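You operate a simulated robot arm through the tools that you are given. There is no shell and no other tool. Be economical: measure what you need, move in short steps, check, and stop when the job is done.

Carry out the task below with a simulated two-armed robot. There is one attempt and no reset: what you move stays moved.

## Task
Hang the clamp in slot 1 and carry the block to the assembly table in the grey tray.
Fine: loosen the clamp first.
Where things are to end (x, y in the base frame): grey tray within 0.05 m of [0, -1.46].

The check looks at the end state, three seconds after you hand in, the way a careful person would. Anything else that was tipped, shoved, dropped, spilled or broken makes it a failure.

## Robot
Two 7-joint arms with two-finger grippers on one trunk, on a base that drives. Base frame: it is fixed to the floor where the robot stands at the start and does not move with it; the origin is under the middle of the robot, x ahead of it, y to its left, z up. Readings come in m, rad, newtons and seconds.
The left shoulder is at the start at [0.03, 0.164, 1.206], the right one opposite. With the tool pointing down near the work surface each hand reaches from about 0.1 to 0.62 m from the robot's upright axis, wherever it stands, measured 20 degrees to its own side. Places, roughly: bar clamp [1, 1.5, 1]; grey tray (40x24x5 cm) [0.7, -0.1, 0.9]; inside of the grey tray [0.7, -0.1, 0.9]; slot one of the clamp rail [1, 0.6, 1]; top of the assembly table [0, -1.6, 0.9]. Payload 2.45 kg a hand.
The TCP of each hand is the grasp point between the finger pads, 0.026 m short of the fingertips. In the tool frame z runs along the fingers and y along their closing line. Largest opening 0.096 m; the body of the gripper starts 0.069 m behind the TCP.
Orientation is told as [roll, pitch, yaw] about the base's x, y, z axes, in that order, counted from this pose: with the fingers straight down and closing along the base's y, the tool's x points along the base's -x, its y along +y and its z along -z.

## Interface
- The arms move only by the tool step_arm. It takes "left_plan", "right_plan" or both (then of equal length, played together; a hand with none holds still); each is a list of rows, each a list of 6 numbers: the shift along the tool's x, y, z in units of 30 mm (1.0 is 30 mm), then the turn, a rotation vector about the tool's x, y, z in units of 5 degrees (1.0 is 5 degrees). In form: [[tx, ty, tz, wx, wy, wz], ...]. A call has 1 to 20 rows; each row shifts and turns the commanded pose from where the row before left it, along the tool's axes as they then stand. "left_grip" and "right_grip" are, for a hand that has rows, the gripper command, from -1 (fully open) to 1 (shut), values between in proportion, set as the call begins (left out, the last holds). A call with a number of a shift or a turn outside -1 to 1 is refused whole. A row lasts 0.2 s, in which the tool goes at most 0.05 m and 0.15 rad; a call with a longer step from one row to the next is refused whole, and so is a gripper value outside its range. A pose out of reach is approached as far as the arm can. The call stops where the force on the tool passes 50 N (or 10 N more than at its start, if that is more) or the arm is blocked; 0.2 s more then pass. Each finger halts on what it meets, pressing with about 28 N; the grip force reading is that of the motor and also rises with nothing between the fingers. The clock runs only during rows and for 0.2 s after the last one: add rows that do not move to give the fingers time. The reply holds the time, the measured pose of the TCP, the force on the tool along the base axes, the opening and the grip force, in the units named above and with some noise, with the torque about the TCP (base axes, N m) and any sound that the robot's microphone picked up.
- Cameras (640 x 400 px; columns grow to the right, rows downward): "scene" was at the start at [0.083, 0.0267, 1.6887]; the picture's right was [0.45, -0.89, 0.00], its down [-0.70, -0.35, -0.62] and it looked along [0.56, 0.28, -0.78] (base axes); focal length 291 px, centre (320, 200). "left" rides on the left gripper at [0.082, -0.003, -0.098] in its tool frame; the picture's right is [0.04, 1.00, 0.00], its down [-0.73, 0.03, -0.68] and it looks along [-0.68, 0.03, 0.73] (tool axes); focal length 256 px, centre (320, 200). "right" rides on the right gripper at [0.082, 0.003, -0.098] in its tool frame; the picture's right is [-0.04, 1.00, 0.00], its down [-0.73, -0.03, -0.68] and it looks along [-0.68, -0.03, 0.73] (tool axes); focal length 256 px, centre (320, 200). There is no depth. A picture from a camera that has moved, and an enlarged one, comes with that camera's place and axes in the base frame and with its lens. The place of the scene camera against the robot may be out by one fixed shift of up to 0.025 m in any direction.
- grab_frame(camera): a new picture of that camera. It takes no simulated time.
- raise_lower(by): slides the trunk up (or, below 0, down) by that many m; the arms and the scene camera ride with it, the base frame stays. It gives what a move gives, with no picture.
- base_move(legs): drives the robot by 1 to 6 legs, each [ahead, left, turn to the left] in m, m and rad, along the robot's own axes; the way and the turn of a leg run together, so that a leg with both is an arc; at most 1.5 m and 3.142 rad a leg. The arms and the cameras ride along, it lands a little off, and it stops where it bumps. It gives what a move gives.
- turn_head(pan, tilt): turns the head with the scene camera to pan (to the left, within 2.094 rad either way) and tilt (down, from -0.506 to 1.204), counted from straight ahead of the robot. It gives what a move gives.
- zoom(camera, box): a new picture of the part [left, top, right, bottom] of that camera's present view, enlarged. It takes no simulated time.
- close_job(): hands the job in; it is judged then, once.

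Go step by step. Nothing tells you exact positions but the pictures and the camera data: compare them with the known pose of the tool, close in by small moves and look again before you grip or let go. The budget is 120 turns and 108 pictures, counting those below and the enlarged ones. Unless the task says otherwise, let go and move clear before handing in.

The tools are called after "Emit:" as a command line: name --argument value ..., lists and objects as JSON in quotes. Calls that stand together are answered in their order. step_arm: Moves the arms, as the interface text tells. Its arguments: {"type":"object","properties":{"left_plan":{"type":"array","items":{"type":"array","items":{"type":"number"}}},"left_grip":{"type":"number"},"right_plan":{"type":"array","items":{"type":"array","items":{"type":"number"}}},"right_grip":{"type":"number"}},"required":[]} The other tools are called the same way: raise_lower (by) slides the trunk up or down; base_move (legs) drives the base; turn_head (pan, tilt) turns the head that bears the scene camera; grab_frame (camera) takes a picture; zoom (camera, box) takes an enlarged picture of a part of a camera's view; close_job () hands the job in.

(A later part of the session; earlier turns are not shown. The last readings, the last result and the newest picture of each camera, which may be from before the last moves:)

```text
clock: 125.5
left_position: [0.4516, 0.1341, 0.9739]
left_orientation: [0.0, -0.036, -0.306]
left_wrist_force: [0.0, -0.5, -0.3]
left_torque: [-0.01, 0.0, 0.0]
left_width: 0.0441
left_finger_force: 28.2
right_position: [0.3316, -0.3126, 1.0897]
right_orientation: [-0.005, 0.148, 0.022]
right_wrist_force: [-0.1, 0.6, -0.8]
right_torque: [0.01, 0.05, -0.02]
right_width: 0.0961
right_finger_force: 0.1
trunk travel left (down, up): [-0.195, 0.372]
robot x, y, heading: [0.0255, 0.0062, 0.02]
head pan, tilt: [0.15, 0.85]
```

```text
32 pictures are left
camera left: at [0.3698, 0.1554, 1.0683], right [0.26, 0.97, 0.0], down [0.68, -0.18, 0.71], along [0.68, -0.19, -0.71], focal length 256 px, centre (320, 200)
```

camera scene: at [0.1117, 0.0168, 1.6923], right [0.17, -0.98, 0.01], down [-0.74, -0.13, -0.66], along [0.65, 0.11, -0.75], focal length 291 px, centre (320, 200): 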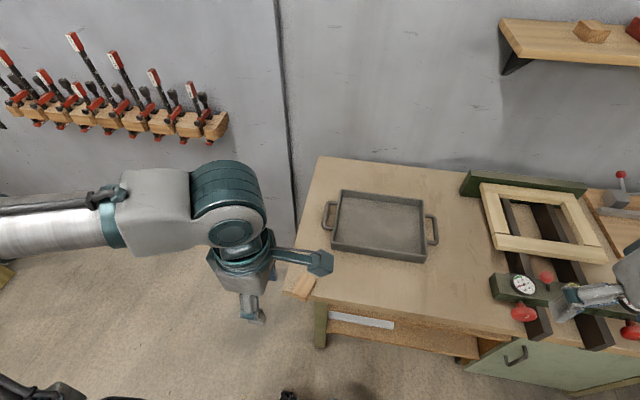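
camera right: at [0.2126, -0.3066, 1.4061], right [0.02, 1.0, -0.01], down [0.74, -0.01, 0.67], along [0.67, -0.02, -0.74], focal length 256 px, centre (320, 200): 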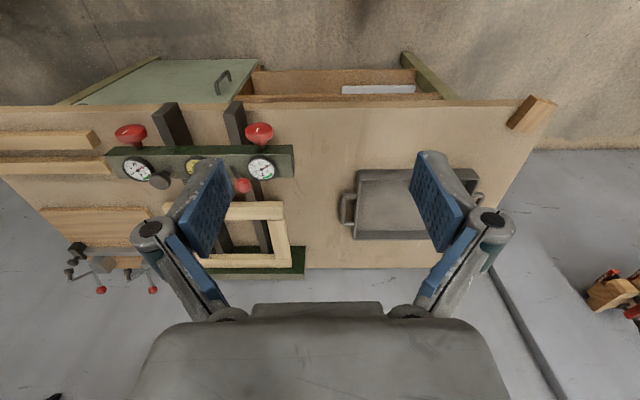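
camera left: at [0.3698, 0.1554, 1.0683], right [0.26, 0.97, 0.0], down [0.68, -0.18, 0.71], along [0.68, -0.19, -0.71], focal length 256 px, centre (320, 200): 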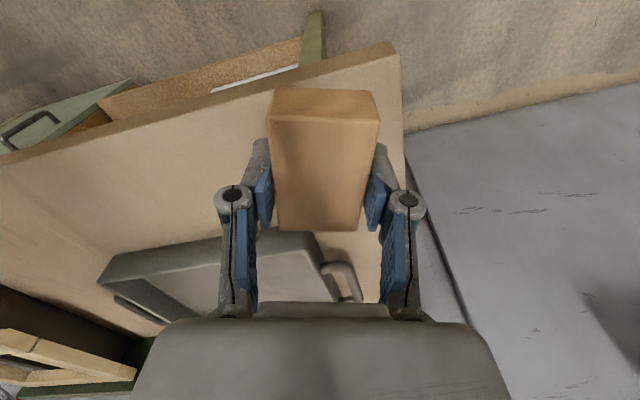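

The block is held. Drive a bit closer to the bench, then bring the block over the tray.

Emit:
base_move --legs '[[0.11, 0, -0.022]]'

Emit:
step_arm --left_plan '[[0, -1, -0.3, 0, 0, -0.8], [0, -1, -0.3, 0, 0, -0.8], [0, -1, 0, 0, 0, -0.7], [0, -1, 0, 0, 0, -0.7], [0, -1, 0, 0, 0, -0.5], [-0.5, -0.5, 0, 0, 0, 0], [0, 0, 0, 0, 0, 0]]'

Emit:
grab_frame --camera "left"

Emit:
grab_frame --camera "scene"

```text
clock: 126.7
left_position: [0.5669, 0.1268, 0.9738]
left_orientation: [-0.002, -0.037, -0.327]
left_wrist_force: [0.5, -1.0, -1.0]
left_torque: [0.0, 0.04, -0.01]
left_width: 0.0441
left_finger_force: 28.4
right_position: [0.4356, -0.317, 1.0901]
right_orientation: [-0.003, 0.147, 0.002]
right_wrist_force: [-0.2, 0.6, 0.1]
right_torque: [-0.02, 0.04, 0.0]
right_width: 0.096
right_finger_force: 0.0
trunk travel left (down, up): [-0.195, 0.372]
robot x, y, heading: [0.135, 0.0052, 0.0]
head pan, tilt: [0.15, 0.85]
```

```text
clock: 128.3
left_position: [0.565, 0.0958, 0.9855]
left_orientation: [-0.014, -0.039, -0.019]
left_wrist_force: [0.5, -0.1, -1.1]
left_torque: [-0.01, -0.02, 0.01]
left_width: 0.0439
left_finger_force: 28.2
left hand out of reach, approached as far as the arm can: row 2, 3, 4, 5, 6
right_position: [0.4343, -0.3162, 1.0923]
right_orientation: [-0.005, 0.145, 0.001]
right_wrist_force: [0.1, 0.3, 0.2]
right_torque: [0.0, 0.0, 0.04]
right_width: 0.0961
right_finger_force: 0.0
trunk travel left (down, up): [-0.195, 0.372]
robot x, y, heading: [0.1334, 0.0056, 0.001]
head pan, tilt: [0.15, 0.85]
```

```text
31 pictures are left
camera left: at [0.4783, 0.0945, 1.081], right [-0.02, 1.0, -0.01], down [0.71, 0.02, 0.71], along [0.71, 0.0, -0.71], focal length 256 px, centre (320, 200)
```

left: 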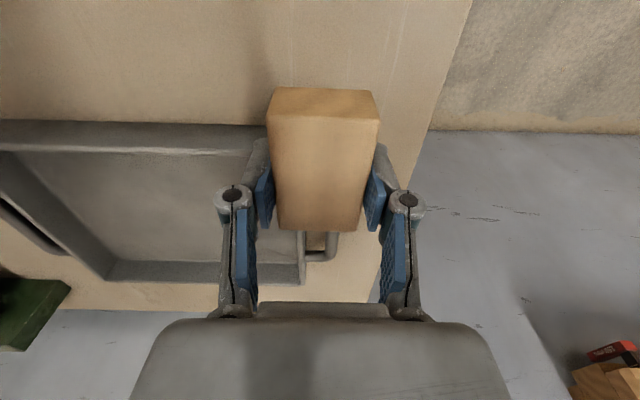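

```text
30 pictures are left
camera scene: at [0.3353, 0.0063, 1.5072], right [0.15, -0.99, 0.0], down [-0.75, -0.11, -0.66], along [0.65, 0.1, -0.75], focal length 291 px, centre (320, 200)
```

scene: 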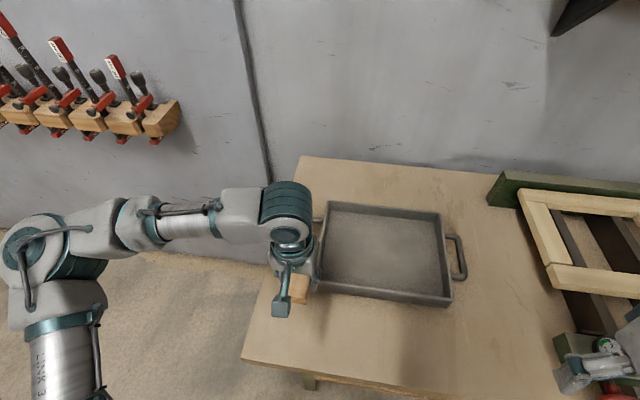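

The left arm lacks reach at this position; I'll raise the trunk a bit and shift the robot right so the tray lies on the left hand's side.

Emit:
raise_lower --by 0.1

Emit:
base_move --legs '[[0, -0.25, 0]]'

Emit:
step_arm --left_plan '[[-0.7, 0.9, 0, 0, 0, 0], [-0.7, 0.9, 0, 0, 0, 0], [-0.7, 0.6, 0, 0, 0, 0], [-0.7, 0, 0, 0, 0, 0], [-0.5, 0, 0, 0, 0, 0], [0, 0, 0, 0, 0, 0]]'

Emit:
grab_frame --camera "left"

```text
clock: 129.6
left_position: [0.5489, 0.0954, 1.1187]
left_orientation: [-0.011, -0.125, -0.018]
left_wrist_force: [-0.1, 0.3, -1.3]
left_torque: [-0.01, -0.02, 0.01]
left_width: 0.0441
left_finger_force: 27.8
right_position: [0.4343, -0.3178, 1.1902]
right_orientation: [-0.004, 0.144, 0.002]
right_wrist_force: [0.9, 1.2, 0.8]
right_torque: [0.0, 0.02, 0.01]
right_width: 0.0961
right_finger_force: 0.2
trunk travel left (down, up): [-0.295, 0.272]
robot x, y, heading: [0.1359, 0.0064, 0.004]
head pan, tilt: [0.15, 0.85]
```

```text
clock: 131.4
left_position: [0.5491, -0.1505, 1.1196]
left_orientation: [-0.015, -0.127, -0.024]
left_wrist_force: [0.9, 0.1, -0.1]
left_torque: [0.0, -0.01, 0.04]
left_width: 0.044
left_finger_force: 27.4
right_position: [0.4307, -0.5636, 1.1906]
right_orientation: [-0.008, 0.143, -0.005]
right_wrist_force: [0.6, 0.1, 0.4]
right_torque: [0.03, 0.0, 0.06]
right_width: 0.0957
right_finger_force: 0.2
trunk travel left (down, up): [-0.295, 0.272]
robot x, y, heading: [0.1307, -0.2436, -0.002]
head pan, tilt: [0.15, 0.85]
```

```text
clock: 132.8
left_position: [0.6481, -0.0788, 1.1299]
left_orientation: [-0.019, -0.13, -0.022]
left_wrist_force: [-0.4, 1.0, -1.9]
left_torque: [0.01, -0.01, 0.02]
left_width: 0.0441
left_finger_force: 28.3
right_position: [0.4276, -0.5619, 1.1942]
right_orientation: [-0.012, 0.141, -0.005]
right_wrist_force: [-0.2, -0.6, 0.2]
right_torque: [-0.02, 0.01, 0.0]
right_width: 0.096
right_finger_force: 0.1
trunk travel left (down, up): [-0.295, 0.272]
robot x, y, heading: [0.1339, -0.2423, -0.011]
head pan, tilt: [0.15, 0.85]
```

```text
29 pictures are left
camera left: at [0.554, -0.0785, 1.2166], right [-0.01, 1.0, -0.02], down [0.64, 0.03, 0.77], along [0.77, 0.0, -0.64], focal length 256 px, centre (320, 200)
```

left: 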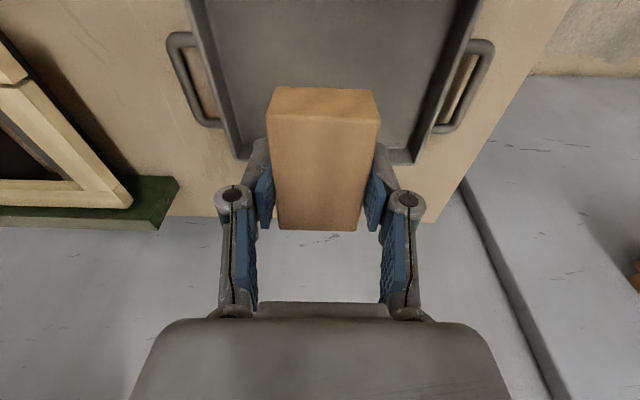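

The hand has tilted by 0.13 rad; level it, then descend over the tray's near-middle.

Emit:
step_arm --left_plan '[[0, 0, 0, 0, 1, 0], [-0.2, 0, 0.9, 0, 0.1, 0], [0, 0, 0.9, 0, 0, 0], [0, 0, 0.9, 0, 0, 0], [0, 0, 0.9, 0, 0, 0], [0, 0, 0.9, 0, 0, 0], [0, 0, 0.9, 0, 0, 0], [0, 0, 0, 0, 0, 0]]'

Emit:
grab_frame --camera "left"

```text
clock: 134.6
left_position: [0.6604, -0.0842, 0.9704]
left_orientation: [-0.02, -0.036, -0.025]
left_wrist_force: [0.3, 0.0, -0.4]
left_torque: [0.03, -0.02, 0.01]
left_width: 0.0439
left_finger_force: 27.9
right_position: [0.4283, -0.5614, 1.1943]
right_orientation: [-0.011, 0.141, -0.005]
right_wrist_force: [0.1, -0.8, 0.4]
right_torque: [0.01, 0.02, -0.02]
right_width: 0.0957
right_finger_force: 0.0
trunk travel left (down, up): [-0.295, 0.272]
robot x, y, heading: [0.1355, -0.2453, -0.005]
head pan, tilt: [0.15, 0.85]
```

```text
28 pictures are left
camera left: at [0.575, -0.0833, 1.0661], right [-0.01, 1.0, -0.02], down [0.71, 0.02, 0.7], along [0.7, 0.0, -0.71], focal length 256 px, centre (320, 200)
```

left: 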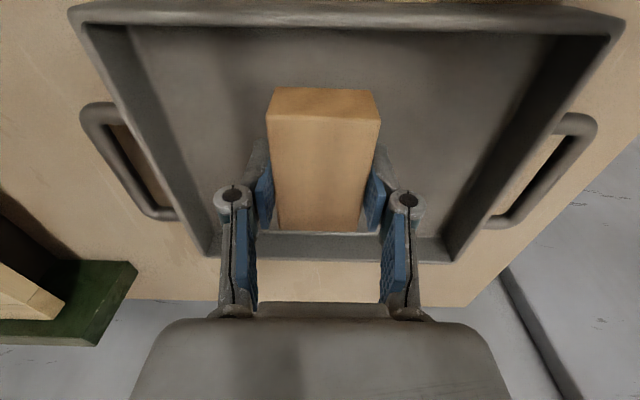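

Emit:
step_arm --left_plan '[[0, 0, 0.8, 0, 0, 0], [0, 0, 0.8, 0, 0, 0], [0, 0, 0.3, 0, 0, 0], [0, 0, 0, 0, 0, 0]]'

Emit:
step_arm --left_plan '[[0, 0, 0.12, 0, 0, 0], [0, 0, 0, 0, 0, 0]]'

Emit:
step_arm --left_plan '[[0, 0, 0.12, 0, 0, 0], [0, 0, 0, 0, 0, 0]]'

```text
clock: 135.6
left_position: [0.6605, -0.0824, 0.9144]
left_orientation: [-0.018, -0.035, -0.025]
left_wrist_force: [-0.2, 0.0, -0.5]
left_torque: [-0.01, 0.0, 0.02]
left_width: 0.0442
left_finger_force: 27.9
right_position: [0.4274, -0.5613, 1.1932]
right_orientation: [-0.012, 0.142, -0.004]
right_wrist_force: [-0.6, -0.1, 0.5]
right_torque: [0.01, 0.03, 0.01]
right_width: 0.096
right_finger_force: 0.0
trunk travel left (down, up): [-0.295, 0.272]
robot x, y, heading: [0.1346, -0.2434, -0.007]
head pan, tilt: [0.15, 0.85]
```

```text
clock: 136.2
left_position: [0.6601, -0.0844, 0.91]
left_orientation: [-0.019, -0.034, -0.023]
left_wrist_force: [1.1, 0.6, -0.6]
left_torque: [0.03, 0.06, -0.01]
left_width: 0.0438
left_finger_force: 28.5
right_position: [0.4284, -0.561, 1.1928]
right_orientation: [-0.011, 0.141, -0.005]
right_wrist_force: [1.0, 0.0, 0.3]
right_torque: [0.0, -0.04, -0.01]
right_width: 0.0961
right_finger_force: 0.0
trunk travel left (down, up): [-0.295, 0.272]
robot x, y, heading: [0.1363, -0.2417, -0.003]
head pan, tilt: [0.15, 0.85]
```

```text
clock: 136.8
left_position: [0.6597, -0.0839, 0.9053]
left_orientation: [-0.019, -0.033, -0.024]
left_wrist_force: [-0.7, 0.3, 0.2]
left_torque: [-0.03, 0.04, 0.03]
left_width: 0.0441
left_finger_force: 28.1
right_position: [0.428, -0.563, 1.1935]
right_orientation: [-0.012, 0.142, -0.005]
right_wrist_force: [0.6, 0.8, 0.2]
right_torque: [0.02, 0.03, 0.03]
right_width: 0.0959
right_finger_force: 0.0
trunk travel left (down, up): [-0.295, 0.272]
robot x, y, heading: [0.1365, -0.243, -0.004]
head pan, tilt: [0.15, 0.85]
```

Emit:
step_arm --left_plan '[[0, 0, 0.12, 0, 0, 0], [0, 0, 0, 0, 0, 0]]'

Emit:
step_arm --left_plan '[[0, 0, 0.1, 0, 0, 0], [0, 0, 0, 0, 0, 0]]'

Emit:
step_arm --left_plan '[[0, 0, 0.1, 0, 0, 0], [0, 0, 0, 0, 0, 0]]'

```text
clock: 137.4
left_position: [0.6606, -0.0838, 0.9029]
left_orientation: [-0.019, -0.034, -0.024]
left_wrist_force: [-0.1, 0.1, -1.3]
left_torque: [-0.01, 0.02, 0.02]
left_width: 0.0441
left_finger_force: 28.2
right_position: [0.4282, -0.5616, 1.1929]
right_orientation: [-0.012, 0.143, -0.005]
right_wrist_force: [-0.4, 0.5, -0.1]
right_torque: [0.01, 0.03, 0.01]
right_width: 0.0961
right_finger_force: 0.2
trunk travel left (down, up): [-0.295, 0.272]
robot x, y, heading: [0.1307, -0.2415, 0.004]
head pan, tilt: [0.15, 0.85]
```

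```text
clock: 138.0
left_position: [0.6603, -0.0822, 0.8987]
left_orientation: [-0.018, -0.036, -0.023]
left_wrist_force: [-0.1, 0.0, -0.2]
left_torque: [-0.03, -0.02, 0.03]
left_width: 0.044
left_finger_force: 28.4
right_position: [0.427, -0.5613, 1.1944]
right_orientation: [-0.011, 0.14, -0.006]
right_wrist_force: [-0.2, 0.5, -0.2]
right_torque: [0.03, -0.01, -0.01]
right_width: 0.096
right_finger_force: 0.0
trunk travel left (down, up): [-0.295, 0.272]
robot x, y, heading: [0.1359, -0.2406, -0.009]
head pan, tilt: [0.15, 0.85]
```

```text
clock: 138.6
left_position: [0.6598, -0.0839, 0.8975]
left_orientation: [-0.02, -0.034, -0.024]
left_wrist_force: [-0.5, 0.5, 0.0]
left_torque: [-0.03, 0.01, 0.04]
left_width: 0.0442
left_finger_force: 28.2
right_position: [0.4289, -0.5616, 1.1931]
right_orientation: [-0.01, 0.141, -0.005]
right_wrist_force: [-0.5, 0.2, -0.3]
right_torque: [0.0, -0.02, -0.03]
right_width: 0.0961
right_finger_force: 0.0
trunk travel left (down, up): [-0.295, 0.272]
robot x, y, heading: [0.1341, -0.2382, -0.0]
head pan, tilt: [0.15, 0.85]
```

Emit:
step_arm --left_plan '[[0, 0, 0.1, 0, 0, 0], [0, 0, 0, 0, 0, 0]]'

Emit:
step_arm --left_plan '[[0, 0, 0.1, 0, 0, 0], [0, 0, 0, 0, 0, 0]]'

Emit:
grab_frame --camera "left"

```text
clock: 139.2
left_position: [0.6594, -0.0833, 0.8949]
left_orientation: [-0.02, -0.036, -0.025]
left_wrist_force: [0.4, 1.2, 2.5]
left_torque: [0.09, 0.01, 0.02]
left_width: 0.0441
left_finger_force: 28.4
right_position: [0.4286, -0.5639, 1.1936]
right_orientation: [-0.011, 0.14, -0.005]
right_wrist_force: [-0.9, 0.2, -0.6]
right_torque: [-0.01, 0.03, -0.03]
right_width: 0.096
right_finger_force: 0.1
trunk travel left (down, up): [-0.295, 0.272]
robot x, y, heading: [0.1357, -0.2424, -0.007]
head pan, tilt: [0.15, 0.85]
```

```text
clock: 139.8
left_position: [0.6584, -0.0836, 0.8937]
left_orientation: [-0.021, -0.04, -0.024]
left_wrist_force: [7.1, 0.4, 21.1]
left_torque: [0.59, 0.1, -0.2]
left_width: 0.044
left_finger_force: 27.7
right_position: [0.4267, -0.5625, 1.1944]
right_orientation: [-0.011, 0.139, -0.006]
right_wrist_force: [0.0, -0.7, 0.0]
right_torque: [0.05, 0.0, 0.01]
right_width: 0.0961
right_finger_force: 0.0
trunk travel left (down, up): [-0.295, 0.272]
robot x, y, heading: [0.1352, -0.2401, -0.004]
head pan, tilt: [0.15, 0.85]
```

```text
27 pictures are left
camera left: at [0.5733, -0.0826, 0.988], right [-0.01, 1.0, -0.02], down [0.71, 0.03, 0.71], along [0.71, 0.0, -0.71], focal length 256 px, centre (320, 200)
```

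left: 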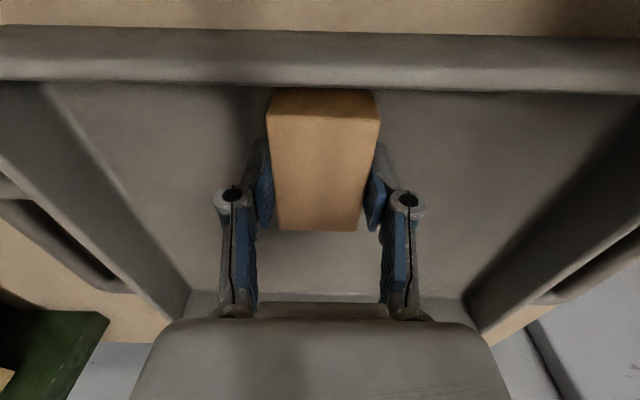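

Block touches the tray floor. Release and rise.

Emit:
step_arm --left_plan '[[0, 0, -0.08, 0, 0, 0], [0, 0, 0, 0, 0, 0], [0, 0, 0, 0, 0, 0]]' --left_grip -0.3

Emit:
step_arm --left_plan '[[0, 0, -0.5, 0, 0, 0], [0, 0, -1, 0, 0, 0], [0, 0, -1, 0, 0, 0], [0, 0, -1, 0, 0, 0], [0, 0, -1, 0, 0, 0], [0, 0, -1, 0, 0, 0], [0, 0, -1, 0, 0, 0], [0, 0, -1, 0, 0, 0], [0, 0, 0, 0, 0, 0]]' --left_grip -0.3

Emit:
grab_frame --camera "left"

```text
clock: 140.6
left_position: [0.6591, -0.0833, 0.8909]
left_orientation: [-0.019, -0.033, -0.024]
left_wrist_force: [-0.4, 0.0, 0.3]
left_torque: [0.02, 0.0, 0.01]
left_width: 0.0625
left_finger_force: 0.1
right_position: [0.4281, -0.5618, 1.1938]
right_orientation: [-0.011, 0.143, -0.004]
right_wrist_force: [-0.8, 0.4, 0.4]
right_torque: [0.01, -0.02, 0.02]
right_width: 0.0961
right_finger_force: 0.1
trunk travel left (down, up): [-0.295, 0.272]
robot x, y, heading: [0.1372, -0.2442, 0.0]
head pan, tilt: [0.15, 0.85]
```

```text
clock: 142.6
left_position: [0.6543, -0.0813, 1.1191]
left_orientation: [-0.017, -0.033, -0.024]
left_wrist_force: [0.6, 0.3, 0.1]
left_torque: [-0.02, -0.03, 0.01]
left_width: 0.0626
left_finger_force: 0.0
right_position: [0.428, -0.5614, 1.1925]
right_orientation: [-0.01, 0.141, -0.007]
right_wrist_force: [-0.6, 0.5, 0.5]
right_torque: [-0.02, 0.0, 0.02]
right_width: 0.0962
right_finger_force: 0.0
trunk travel left (down, up): [-0.295, 0.272]
robot x, y, heading: [0.1355, -0.2418, -0.005]
head pan, tilt: [0.15, 0.85]
```

```text
26 pictures are left
camera left: at [0.5686, -0.0805, 1.215], right [-0.02, 1.0, -0.02], down [0.71, 0.02, 0.7], along [0.7, 0.0, -0.71], focal length 256 px, centre (320, 200)
```

left: 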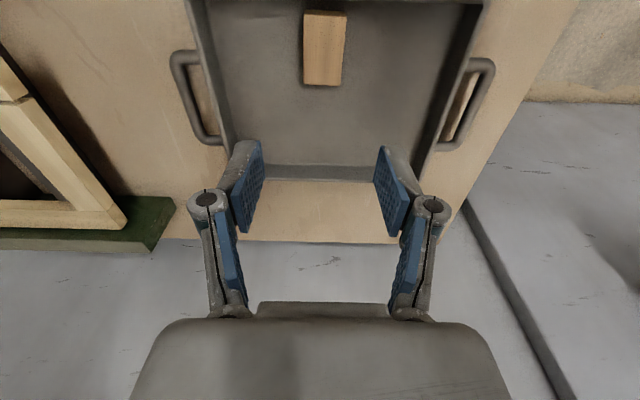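

Block rests in the tray. Now measure the handles: bars near (0.718, 0.124) and (0.718, -0.265). Zoom to check the handle gap.

Emit:
zoom --camera "left" --box '[400, 30, 520, 170]'

Emit:
zoom --camera "left" --box '[140, 30, 260, 170]'

```text
2.86 times, centred on (460, 100) of left
camera zoom: at [0.5686, -0.0805, 1.215], right [-0.02, 1.0, -0.02], down [0.71, 0.02, 0.7], along [0.7, 0.0, -0.71], focal length 731 px, centre (-80, 486)
```

zoom: 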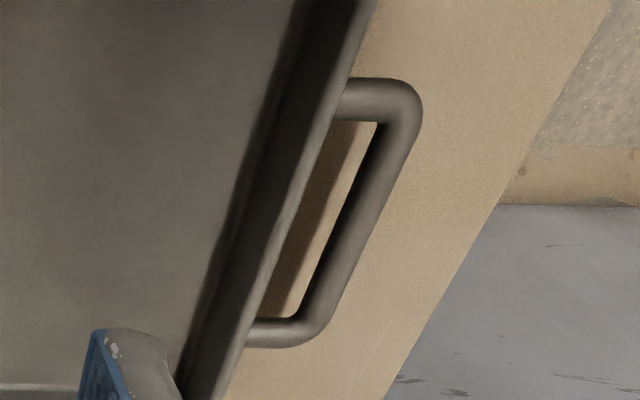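

```text
2.86 times, centred on (200, 100) of left
camera zoom: at [0.5686, -0.0805, 1.215], right [-0.02, 1.0, -0.02], down [0.71, 0.02, 0.7], along [0.7, 0.0, -0.71], focal length 731 px, centre (663, 486)
```

zoom: 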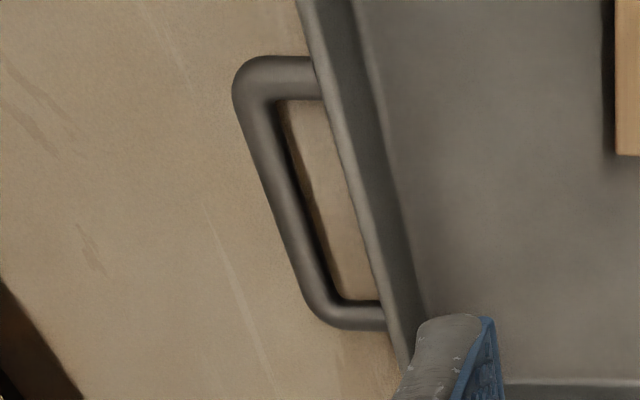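

Block is in the tray. Shift the robot left to centre on the tray, level the right hand, and bring both hands above the handles.

Emit:
base_move --legs '[[0.015, 0.172, 0]]'

Emit:
step_arm --left_plan '[[0, 0.3, 0, 0.2, 0.4, -0.28], [-0.4, 0.3, 0, 0, 0, 0], [-0.4, 0.3, 0, 0, 0, 0], [-0.4, 0.2, 0, 0, 0, 0], [-0.3, 0, 0, 0, 0, 0], [0, 0, 0, 0, 0, 0], [0, 0, 0, 0, 0, 0], [0, 0, 0, 0, 0, 0], [0, 0, 0, 0, 0, 0]]' --left_grip 0.27 --right_plan '[[0, 0.5, 0, 0, -0.9, 0], [0, 0.5, 0, 0, -0.8, 0], [-1, 0.5, 0.3, 0, 0, 0], [-1, 0.5, 0.3, 0, 0, 0], [-1, 0.5, 0.3, 0, 0, 0], [-1, 0.5, 0.3, 0, 0, 0], [-1, 0.5, 0.3, 0, 0, 0], [-1, 0.5, 0.3, 0, 0, 0], [-1, 0.3, 0.3, 0, 0, 0]]' --right_grip 0.27

Emit:
grab_frame --camera "left"

Emit:
grab_frame --camera "right"

```text
clock: 144.1
left_position: [0.6687, 0.0753, 1.1224]
left_orientation: [-0.003, -0.037, -0.024]
left_wrist_force: [-0.8, -0.2, 0.3]
left_torque: [0.08, -0.03, 0.0]
left_width: 0.0624
left_finger_force: 0.0
right_position: [0.4437, -0.406, 1.1876]
right_orientation: [0.002, 0.142, -0.002]
right_wrist_force: [-1.1, 0.3, -0.3]
right_torque: [0.0, 0.05, -0.01]
right_width: 0.096
right_finger_force: 0.1
trunk travel left (down, up): [-0.295, 0.272]
robot x, y, heading: [0.148, -0.0697, -0.006]
head pan, tilt: [0.15, 0.85]
```

```text
clock: 146.3
left_position: [0.7065, 0.1634, 1.1173]
left_orientation: [-0.065, -0.008, 0.007]
left_wrist_force: [-0.5, 0.4, -0.8]
left_torque: [-0.06, 0.04, 0.01]
left_width: 0.0351
left_finger_force: 0.1
right_position: [0.6458, -0.2254, 1.1416]
right_orientation: [-0.037, -0.017, 0.0]
right_wrist_force: [-0.9, 0.2, 0.2]
right_torque: [-0.09, -0.01, 0.01]
right_width: 0.0351
right_finger_force: 0.0
trunk travel left (down, up): [-0.295, 0.272]
robot x, y, heading: [0.1478, -0.0598, -0.003]
head pan, tilt: [0.15, 0.85]
stopped in row 9 (left hand): the arm was blocked; the commanded pose is now the measured one
```

```text
23 pictures are left
camera left: at [0.6243, 0.1663, 1.2153], right [-0.05, 1.0, -0.06], down [0.73, 0.08, 0.68], along [0.68, -0.02, -0.73], focal length 256 px, centre (320, 200)
```

left: 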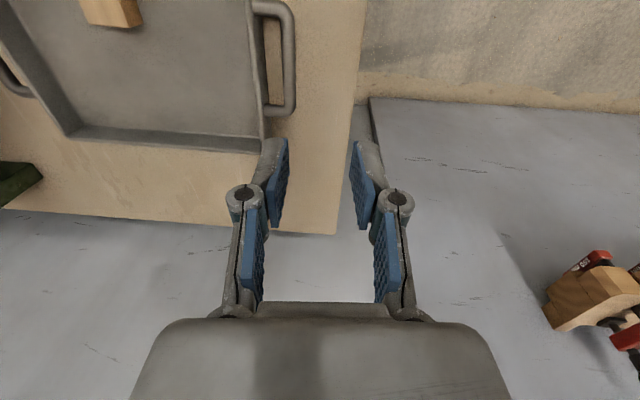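

```text
22 pictures are left
camera right: at [0.563, -0.2177, 1.2391], right [0.04, 1.0, -0.04], down [0.72, 0.0, 0.69], along [0.69, -0.05, -0.72], focal length 256 px, centre (320, 200)
```

right: 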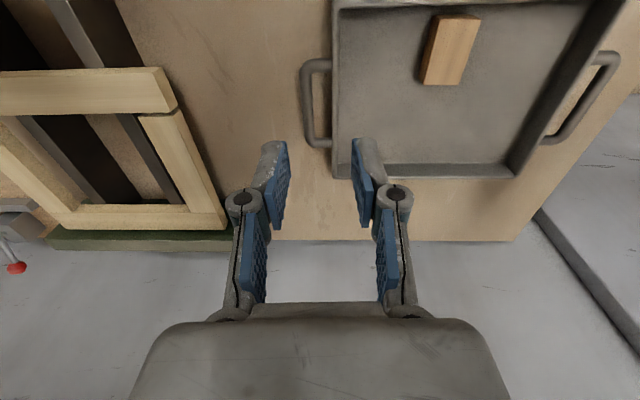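

Emit:
grab_frame --camera "scene"

Emit:
step_arm --left_plan '[[0, 0, 0, 0, 0, 0], [0, 0, 0, 0, 0, 0]]'

```text
21 pictures are left
camera scene: at [0.2765, -0.0323, 1.6115], right [0.15, -0.99, 0.02], down [-0.75, -0.12, -0.65], along [0.65, 0.08, -0.76], focal length 291 px, centre (320, 200)
```

scene: 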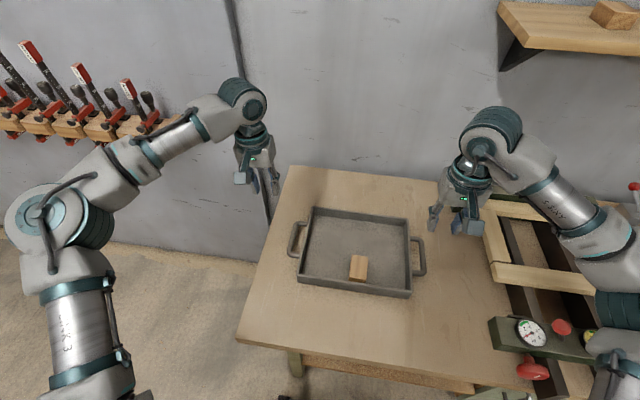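

```text
clock: 146.9
left_position: [0.7084, 0.1584, 1.1194]
left_orientation: [-0.061, -0.006, 0.004]
left_wrist_force: [0.0, 0.2, -0.1]
left_torque: [-0.09, 0.02, -0.04]
left_width: 0.0351
left_finger_force: 0.0
right_position: [0.6474, -0.23, 1.139]
right_orientation: [-0.032, -0.014, 0.002]
right_wrist_force: [0.0, 0.9, -0.7]
right_torque: [-0.02, 0.02, 0.03]
right_width: 0.0348
right_finger_force: 0.1
trunk travel left (down, up): [-0.295, 0.272]
robot x, y, heading: [0.1474, -0.0683, 0.001]
head pan, tilt: [0.15, 0.85]
```

Emit:
step_arm --left_plan '[[0, 0, 0, -0.7, 0, 0], [-0.05, -0.29, 0.8, 0, 0, 0], [-0.05, -0.29, 0.8, 0, 0, 0], [-0.05, -0.29, 0.8, 0, 0, 0], [-0.05, -0.29, 0.8, 0, 0, 0], [0, -0.29, 0.8, 0, 0, 0], [0, 0, 0, 0, 0, 0], [0, 0, 0, 0, 0, 0], [0, 0, 0, 0, 0, 0]]' --right_plan '[[0, 0, 0, -0.37, 0, 0], [-0.46, -0.19, 0.9, 0, 0, 0], [-0.46, -0.19, 0.9, 0, 0, 0], [-0.46, -0.19, 0.9, 0, 0, 0], [-0.46, -0.19, 0.9, 0, 0, 0], [-0.46, -0.19, 0.9, 0, 0, 0], [0, 0, 0, 0, 0, 0], [0, 0, 0, 0, 0, 0], [0, 0, 0, 0, 0, 0]]'

Emit:
grab_frame --camera "left"

Emit:
grab_frame --camera "right"

```text
clock: 148.9
left_position: [0.7093, 0.1303, 0.9953]
left_orientation: [-0.004, -0.005, 0.004]
left_wrist_force: [-0.4, 1.4, 0.3]
left_torque: [-0.13, 0.02, 0.01]
left_width: 0.0351
left_finger_force: 0.0
left hand out of reach, approached as far as the arm can: row 5, 6
right_position: [0.7186, -0.2514, 1.0087]
right_orientation: [-0.006, -0.014, 0.006]
right_wrist_force: [-0.2, 0.3, -0.5]
right_torque: [-0.13, 0.0, 0.02]
right_width: 0.0351
right_finger_force: 0.0
trunk travel left (down, up): [-0.295, 0.272]
robot x, y, heading: [0.1506, -0.0588, -0.004]
head pan, tilt: [0.15, 0.85]
```

```text
20 pictures are left
camera left: at [0.6275, 0.126, 1.0921], right [-0.05, 1.0, -0.01], down [0.73, 0.04, 0.68], along [0.68, 0.03, -0.73], focal length 256 px, centre (320, 200)
```

left: 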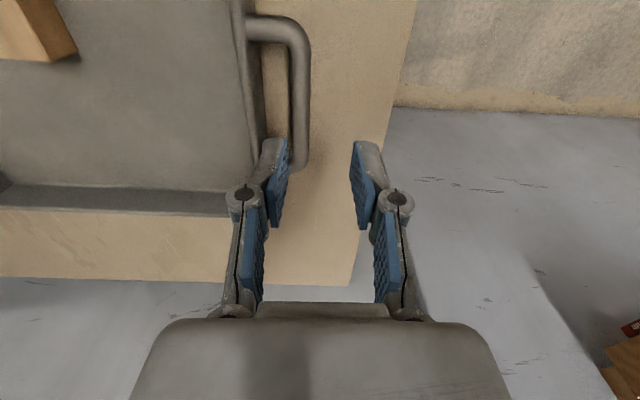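

```text
19 pictures are left
camera right: at [0.6361, -0.2474, 1.1072], right [0.04, 1.0, -0.01], down [0.72, -0.02, 0.69], along [0.69, -0.03, -0.72], focal length 256 px, centre (320, 200)
```

right: 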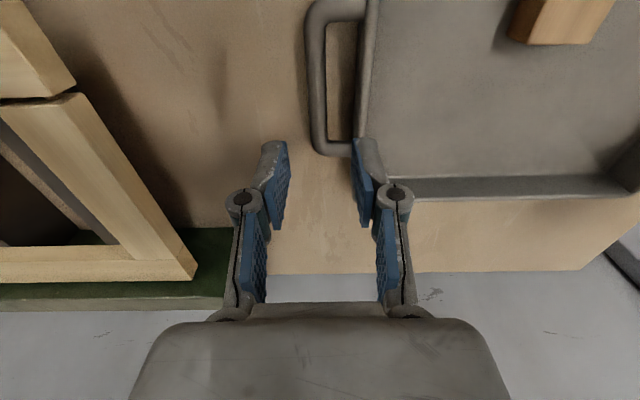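

Left needs to shift about -18 mm in y, right about -3 mm. I'll drive 2.5 cm closer for reach, then step down toward the handles.

Emit:
base_move --legs '[[0.025, 0, 0]]'

Emit:
step_arm --left_plan '[[0.4, -0.3, 0, 0, 0, 0], [0.3, -0.3, 0.3, 0, 0, 0], [0, 0, 0.5, 0, 0, 0], [0, 0, 0.5, 0, 0, 0], [0, 0, 0, 0, 0, 0], [0, 0, 0, 0, 0, 0], [0, 0, 0, 0, 0, 0]]' --right_plan '[[0.5, -0.1, 0, 0, 0, 0], [0.4, 0, 0.5, 0, 0, 0], [0, 0, 0.6, 0, 0, 0], [0, 0, 0.6, 0, 0, 0], [0, 0, 0, 0, 0, 0], [0, 0, 0, 0, 0, 0], [0, 0, 0, 0, 0, 0]]'

Emit:
grab_frame --camera "left"

Emit:
grab_frame --camera "right"

```text
clock: 149.7
left_position: [0.7307, 0.1299, 0.9982]
left_orientation: [-0.009, -0.012, 0.004]
left_wrist_force: [0.1, 0.4, -0.2]
left_torque: [0.01, 0.0, -0.06]
left_width: 0.0351
left_finger_force: 0.0
right_position: [0.7415, -0.2504, 1.0113]
right_orientation: [-0.011, -0.018, 0.002]
right_wrist_force: [0.0, 0.8, 0.4]
right_torque: [-0.05, -0.03, -0.03]
right_width: 0.035
right_finger_force: 0.0
trunk travel left (down, up): [-0.295, 0.272]
robot x, y, heading: [0.1735, -0.0555, 0.001]
head pan, tilt: [0.15, 0.85]
```

```text
clock: 151.3
left_position: [0.7109, 0.1043, 0.9597]
left_orientation: [0.003, -0.01, 0.006]
left_wrist_force: [1.0, -0.1, 0.8]
left_torque: [0.0, 0.02, 0.0]
left_width: 0.0351
left_finger_force: 0.1
right_position: [0.7142, -0.2606, 0.959]
right_orientation: [0.002, -0.019, 0.0]
right_wrist_force: [-0.5, 0.8, 0.0]
right_torque: [-0.03, -0.01, 0.0]
right_width: 0.0347
right_finger_force: 0.0
trunk travel left (down, up): [-0.295, 0.272]
robot x, y, heading: [0.1743, -0.0586, -0.004]
head pan, tilt: [0.15, 0.85]
```

```text
18 pictures are left
camera left: at [0.6289, 0.1002, 1.0567], right [-0.04, 1.0, 0.0], down [0.73, 0.03, 0.69], along [0.69, 0.03, -0.73], focal length 256 px, centre (320, 200)
```

left: 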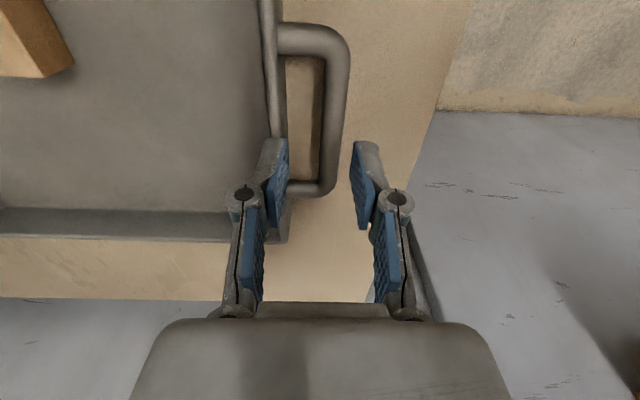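

```text
17 pictures are left
camera right: at [0.631, -0.2583, 1.0565], right [0.04, 1.0, 0.0], down [0.72, -0.03, 0.69], along [0.69, -0.02, -0.72], focal length 256 px, centre (320, 200)
```

right: 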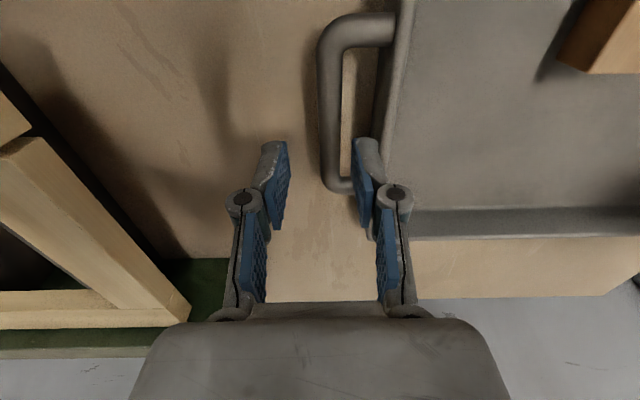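

Emit:
step_arm --left_plan '[[0, 0.3, 0, 0, 0, 0], [0, 0, 0.6, 0, 0, 0], [0, 0, 0.4, 0, 0, 0], [0, 0, 0, 0, 0, 0], [0, 0, 0, 0, 0, 0]]' --right_plan '[[0, 0.23, 0, 0, 0.2, 0], [0, 0, 0.6, 0, 0, 0], [0, 0, 0.4, 0, 0, 0], [0, 0, 0, 0, 0, 0], [0, 0, 0, 0, 0, 0]]'

Emit:
grab_frame --camera "left"

Emit:
grab_frame --camera "right"

```text
clock: 152.5
left_position: [0.7101, 0.1059, 0.9332]
left_orientation: [0.01, -0.013, 0.004]
left_wrist_force: [-0.1, 0.0, 0.5]
left_torque: [-0.01, 0.01, -0.05]
left_width: 0.0353
left_finger_force: 0.0
right_position: [0.7152, -0.2638, 0.9327]
right_orientation: [0.01, -0.011, -0.002]
right_wrist_force: [0.2, 0.6, 0.2]
right_torque: [-0.01, -0.05, 0.03]
right_width: 0.0351
right_finger_force: 0.1
trunk travel left (down, up): [-0.295, 0.272]
robot x, y, heading: [0.1737, -0.058, -0.001]
head pan, tilt: [0.15, 0.85]
```

```text
16 pictures are left
camera left: at [0.6269, 0.1018, 1.0295], right [-0.04, 1.0, 0.01], down [0.72, 0.03, 0.69], along [0.69, 0.04, -0.73], focal length 256 px, centre (320, 200)
```

left: 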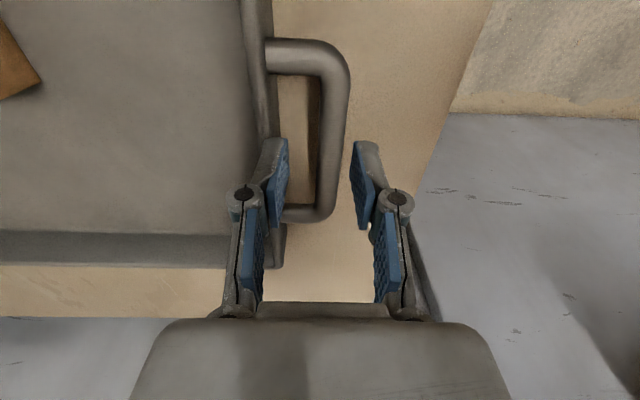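

```text
15 pictures are left
camera right: at [0.6333, -0.2603, 1.0306], right [0.04, 1.0, 0.01], down [0.73, -0.04, 0.69], along [0.69, -0.02, -0.73], focal length 256 px, centre (320, 200)
```

right: 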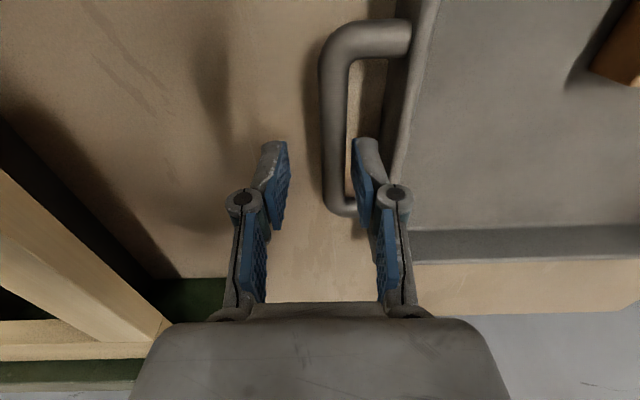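

Emit:
step_arm --left_plan '[[0.1, 0.3, 0, 0, 0, 0], [0, 0, 0, 0, 0, 0], [0, 0, 0, 0, 0, 0], [0, 0, 0, 0, 0, 0], [0, 0, 0, 0, 0, 0], [0, 0, 0, 0, 0, 0], [0, 0, 0, 0, 0, 0]]' --right_plan '[[0.1, 0.32, 0, 0, 0, 0], [0, 0, 0, 0, 0, 0], [0, 0, 0, 0, 0, 0], [0, 0, 0, 0, 0, 0], [0, 0, 0, 0, 0, 0], [0, 0, 0, 0, 0, 0], [0, 0, 0, 0, 0, 0]]'

```text
clock: 154.1
left_position: [0.7051, 0.1148, 0.9349]
left_orientation: [0.011, -0.013, 0.002]
left_wrist_force: [0.2, 0.5, 0.4]
left_torque: [-0.05, 0.02, 0.0]
left_width: 0.0351
left_finger_force: 0.1
right_position: [0.7094, -0.2545, 0.9337]
right_orientation: [0.009, -0.014, -0.001]
right_wrist_force: [0.1, 0.3, -0.5]
right_torque: [0.01, -0.01, 0.02]
right_width: 0.035
right_finger_force: 0.0
trunk travel left (down, up): [-0.295, 0.272]
robot x, y, heading: [0.1755, -0.0645, -0.0]
head pan, tilt: [0.15, 0.85]
```

Both TCPs now match the handle bars. Descend in small stages.

Emit:
step_arm --left_plan '[[0, 0, 0.35, 0, 0, 0], [0, 0, 0.35, 0, 0, 0], [0, 0, 0, 0, 0, 0], [0, 0, 0, 0, 0, 0]]' --right_plan '[[0, 0, 0.35, 0, 0, 0], [0, 0, 0.35, 0, 0, 0], [0, 0, 0, 0, 0, 0], [0, 0, 0, 0, 0, 0]]'

Emit:
grab_frame --camera "left"

Emit:
grab_frame --camera "right"

```text
clock: 155.1
left_position: [0.7065, 0.1194, 0.9121]
left_orientation: [0.007, -0.014, 0.004]
left_wrist_force: [0.0, 0.4, 0.0]
left_torque: [-0.02, 0.0, -0.01]
left_width: 0.035
left_finger_force: 0.1
right_position: [0.7146, -0.2497, 0.9226]
right_orientation: [0.005, -0.031, -0.001]
right_wrist_force: [0.4, -1.8, -0.3]
right_torque: [-0.04, 0.0, -0.06]
right_width: 0.0346
right_finger_force: 0.0
trunk travel left (down, up): [-0.295, 0.272]
robot x, y, heading: [0.1738, -0.0616, 0.001]
head pan, tilt: [0.15, 0.85]
```

```text
14 pictures are left
camera left: at [0.6237, 0.1149, 1.0093], right [-0.04, 1.0, 0.01], down [0.72, 0.03, 0.69], along [0.69, 0.03, -0.72], focal length 256 px, centre (320, 200)
```

left: 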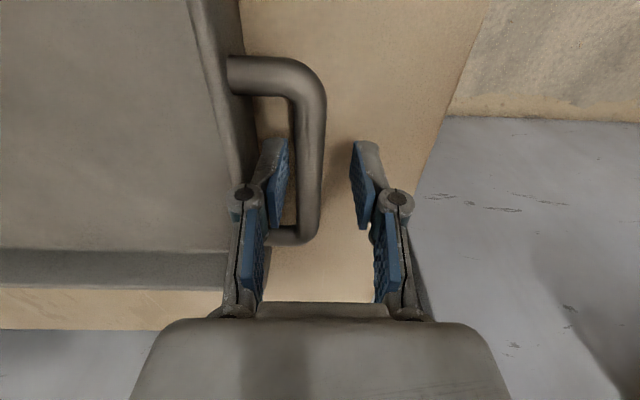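

```text
13 pictures are left
camera right: at [0.6299, -0.2473, 1.0199], right [0.04, 1.0, 0.01], down [0.71, -0.03, 0.7], along [0.7, -0.02, -0.71], focal length 256 px, centre (320, 200)
```

right: 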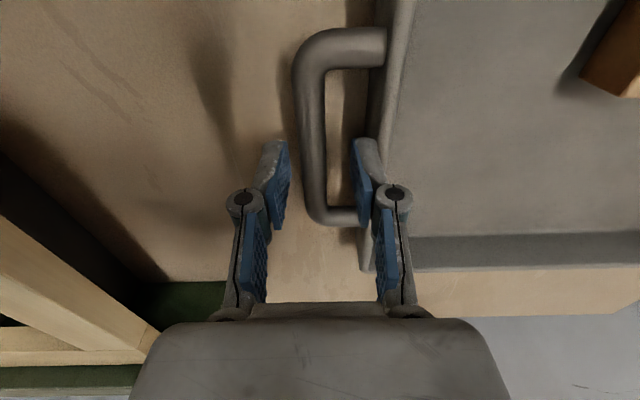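

The right inner finger is over the tray rim; shift the right hand ~6 mm outward (−y) and the left ~2 mm, then descend.

Emit:
step_arm --left_plan '[[0, 0, 0, 0, 0, 0], [0, 0, 0, 0, 0, 0], [0, 0, 0, 0, 0, 0], [0, 0, 0, 0, 0, 0], [0, 0, 0, 0, 0, 0]]' --right_plan '[[0.1, 0, -0.15, 0, 0, 0], [0, -0.2, 0, 0, 0, 0], [0, 0, 0, 0, 0, 0], [0, 0, 0, 0, 0, 0], [0, 0, 0, 0, 0, 0]]'

Emit:
step_arm --left_plan '[[0, 0, 0.1, 0, 0, 0], [0, 0, 0.1, 0, 0, 0], [0, 0, 0.1, 0, 0, 0], [0, 0, 0, 0, 0, 0]]' --right_plan '[[0, 0, 0.3, 0, 0.1, 0], [0, 0, 0.3, 0, 0, 0], [0, 0, 0.3, 0, 0, 0], [0, 0, 0, 0, 0, 0]]'

Emit:
grab_frame --camera "right"

```text
clock: 156.3
left_position: [0.7068, 0.1206, 0.9115]
left_orientation: [0.002, -0.013, 0.002]
left_wrist_force: [0.2, 0.8, 0.3]
left_torque: [0.01, 0.05, -0.02]
left_width: 0.0351
left_finger_force: 0.0
right_position: [0.7092, -0.2518, 0.9244]
right_orientation: [0.003, -0.025, 0.003]
right_wrist_force: [0.4, -0.2, -1.2]
right_torque: [0.01, -0.02, 0.0]
right_width: 0.035
right_finger_force: 0.1
trunk travel left (down, up): [-0.295, 0.272]
robot x, y, heading: [0.1758, -0.0584, -0.002]
head pan, tilt: [0.15, 0.85]
```

```text
clock: 157.5
left_position: [0.7045, 0.1181, 0.9057]
left_orientation: [0.002, -0.017, 0.004]
left_wrist_force: [-1.6, -0.6, 1.1]
left_torque: [0.02, -0.08, 0.0]
left_width: 0.035
left_finger_force: 0.1
right_position: [0.7201, -0.2565, 0.9235]
right_orientation: [0.011, -0.067, -0.007]
right_wrist_force: [1.6, 29.9, -10.1]
right_torque: [-2.82, 0.16, -0.24]
right_width: 0.035
right_finger_force: 0.1
trunk travel left (down, up): [-0.295, 0.272]
robot x, y, heading: [0.1743, -0.0641, -0.004]
head pan, tilt: [0.15, 0.85]
stopped in row 4 (right hand): the arm was blocked; the commanded pose is now the measured one
```

```text
12 pictures are left
camera right: at [0.6318, -0.2534, 1.0172], right [0.05, 1.0, 0.01], down [0.69, -0.04, 0.73], along [0.73, -0.02, -0.69], focal length 256 px, centre (320, 200)
```

right: 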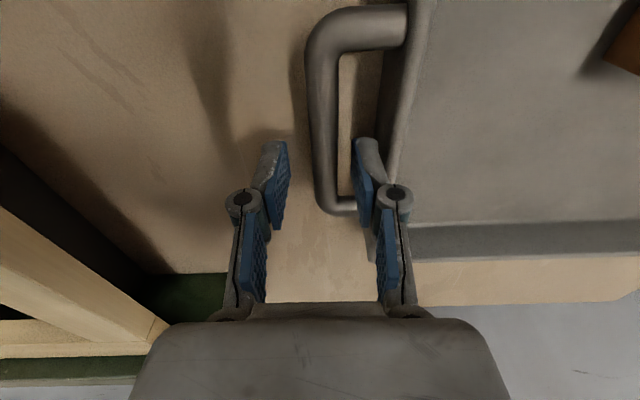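

Emit:
turn_head --pan -0.25 --tilt 0.75

Emit:
grab_frame --camera "scene"

```text
clock: 158.4
left_position: [0.7021, 0.1222, 0.9041]
left_orientation: [0.0, -0.02, 0.001]
left_wrist_force: [0.3, 0.1, -0.6]
left_torque: [-0.04, 0.03, 0.03]
left_width: 0.0356
left_finger_force: 0.5
right_position: [0.7159, -0.2509, 0.9221]
right_orientation: [0.004, -0.062, 0.001]
right_wrist_force: [-1.9, -7.3, -0.4]
right_torque: [0.74, -0.13, 0.05]
right_width: 0.0353
right_finger_force: 0.1
trunk travel left (down, up): [-0.295, 0.272]
robot x, y, heading: [0.1771, -0.0609, -0.002]
head pan, tilt: [-0.25, 0.75]
```

```text
11 pictures are left
camera scene: at [0.2875, -0.0639, 1.6227], right [-0.25, -0.97, 0.02], down [-0.66, 0.16, -0.74], along [0.71, -0.19, -0.67], focal length 291 px, centre (320, 200)
```

scene: 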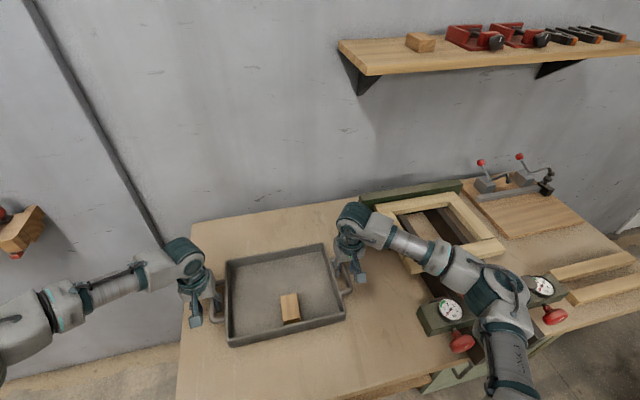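

The right elbow is hanging low, next to the gauge fixture, which is what blocked it. Raise the trunk to its starting height so the elbows lift, then lower the hands again.

Emit:
raise_lower --by 0.1

Emit:
step_arm --left_plan '[[0, 0, 0, 0, 0.2, 0], [0, 0, 0.5, 0, 0, 0], [0, 0, 0.5, 0, 0, 0], [0, 0, 0.5, 0, 0, 0], [0, 0, 0.5, 0, 0, 0], [0, 0, 0.4, 0, 0, 0], [0, 0, 0, 0, 0, 0], [0, 0, 0, 0, 0, 0], [0, 0, 0, 0, 0, 0]]' --right_plan '[[0, 0, 0, 0, 0.7, 0], [0, 0, 0.5, 0, 0, 0], [0, 0, 0.5, 0, 0, 0], [0, 0, 0.5, 0, 0, 0], [0, 0, 0.5, 0, 0, 0], [0, 0, 0.6, 0, 0, 0], [0, 0, 0, 0, 0, 0], [0, 0, 0, 0, 0, 0], [0, 0, 0, 0, 0, 0]]'

Emit:
grab_frame --camera "scene"

```text
clock: 159.7
left_position: [0.7093, 0.1118, 1.031]
left_orientation: [0.01, -0.067, 0.004]
left_wrist_force: [0.4, -0.3, 0.7]
left_torque: [0.0, 0.01, -0.01]
left_width: 0.0351
left_finger_force: 0.1
right_position: [0.7172, -0.2633, 1.0027]
right_orientation: [0.016, -0.032, -0.002]
right_wrist_force: [-0.6, 0.0, 0.4]
right_torque: [0.03, 0.0, -0.02]
right_width: 0.0348
right_finger_force: 0.1
trunk travel left (down, up): [-0.395, 0.172]
robot x, y, heading: [0.1723, -0.0592, -0.003]
head pan, tilt: [-0.25, 0.75]
```

```text
clock: 161.7
left_position: [0.6951, 0.1278, 0.9727]
left_orientation: [0.013, -0.052, 0.004]
left_wrist_force: [0.3, 0.2, 0.1]
left_torque: [-0.01, -0.02, 0.01]
left_width: 0.0349
left_finger_force: 0.0
left hand out of reach, approached as far as the arm can: row 2, 3, 4, 5, 6
right_position: [0.7169, -0.2668, 0.9241]
right_orientation: [0.021, 0.028, -0.002]
right_wrist_force: [-0.6, 0.8, 1.6]
right_torque: [0.09, -0.01, 0.0]
right_width: 0.0354
right_finger_force: 0.3
trunk travel left (down, up): [-0.395, 0.172]
robot x, y, heading: [0.1747, -0.0662, -0.004]
head pan, tilt: [-0.25, 0.75]
```

```text
10 pictures are left
camera scene: at [0.2683, -0.1057, 1.7201], right [-0.25, -0.97, -0.01], down [-0.66, 0.17, -0.73], along [0.71, -0.18, -0.69], focal length 291 px, centre (320, 200)
```

scene: 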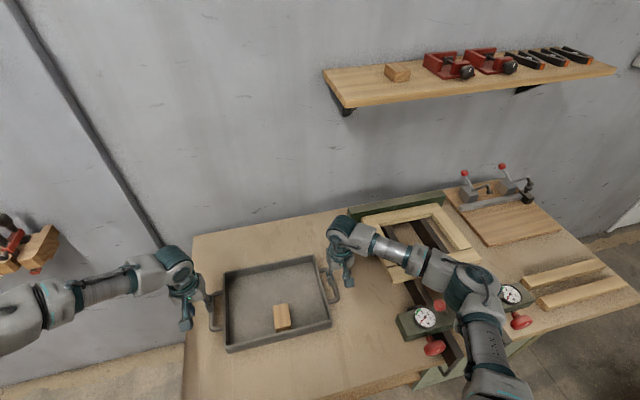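

The fixture is undisturbed. Left can't reach from this height, so compromise: raise the hands a bit, lower the trunk 5 cm, then re-descend with checks.

Emit:
step_arm --left_plan '[[0, 0, -0.5, 0, 0.3, 0], [-0.2, -0.4, 0, 0, 0.3, 0], [0, 0, 0, 0, 0, 0]]' --right_plan '[[0, 0, -1, 0, -0.3, 0], [0, 0.3, -0.8, 0, 0, 0], [0, 0, 0, 0, 0, 0]]'

Emit:
raise_lower --by -0.05

Emit:
step_arm --left_plan '[[0, 0, 0.3, 0, 0, 0], [0, 0, 0.3, 0, 0, 0], [0, 0, 0.3, 0, 0, 0], [0, 0, 0, 0, 0, 0], [0, 0, 0, 0, 0, 0]]'

```text
clock: 162.5
left_position: [0.6918, 0.128, 0.9917]
left_orientation: [0.008, 0.001, 0.003]
left_wrist_force: [0.4, -0.8, 0.0]
left_torque: [0.02, 0.03, 0.01]
left_width: 0.0351
left_finger_force: 0.0
left hand out of reach, approached as far as the arm can: row 2
right_position: [0.7191, -0.2546, 0.9816]
right_orientation: [0.016, 0.002, -0.004]
right_wrist_force: [0.2, -0.4, -0.2]
right_torque: [0.04, 0.02, -0.01]
right_width: 0.035
right_finger_force: 0.0
trunk travel left (down, up): [-0.395, 0.172]
robot x, y, heading: [0.1771, -0.0591, -0.002]
head pan, tilt: [-0.25, 0.75]
```

```text
clock: 163.4
left_position: [0.6909, 0.1289, 0.9403]
left_orientation: [0.009, 0.002, 0.002]
left_wrist_force: [0.6, -0.1, 1.6]
left_torque: [-0.01, -0.01, -0.02]
left_width: 0.035
left_finger_force: 0.2
right_position: [0.7172, -0.2522, 0.9307]
right_orientation: [0.014, 0.002, -0.004]
right_wrist_force: [0.4, -1.3, 0.4]
right_torque: [-0.01, 0.0, 0.01]
right_width: 0.0352
right_finger_force: 0.1
trunk travel left (down, up): [-0.345, 0.222]
robot x, y, heading: [0.1756, -0.0638, -0.004]
head pan, tilt: [-0.25, 0.75]
```

```text
clock: 164.6
left_position: [0.6891, 0.1348, 0.9145]
left_orientation: [0.007, 0.001, 0.004]
left_wrist_force: [1.0, -4.8, 6.0]
left_torque: [0.04, 0.07, 0.03]
left_width: 0.0447
left_finger_force: 4.8
left hand out of reach, approached as far as the arm can: row 3
right_position: [0.7178, -0.2519, 0.9304]
right_orientation: [0.014, -0.001, -0.003]
right_wrist_force: [-0.4, 1.2, 0.4]
right_torque: [-0.11, 0.01, 0.03]
right_width: 0.0356
right_finger_force: 0.1
trunk travel left (down, up): [-0.345, 0.222]
robot x, y, heading: [0.1805, -0.0615, -0.001]
head pan, tilt: [-0.25, 0.75]
```

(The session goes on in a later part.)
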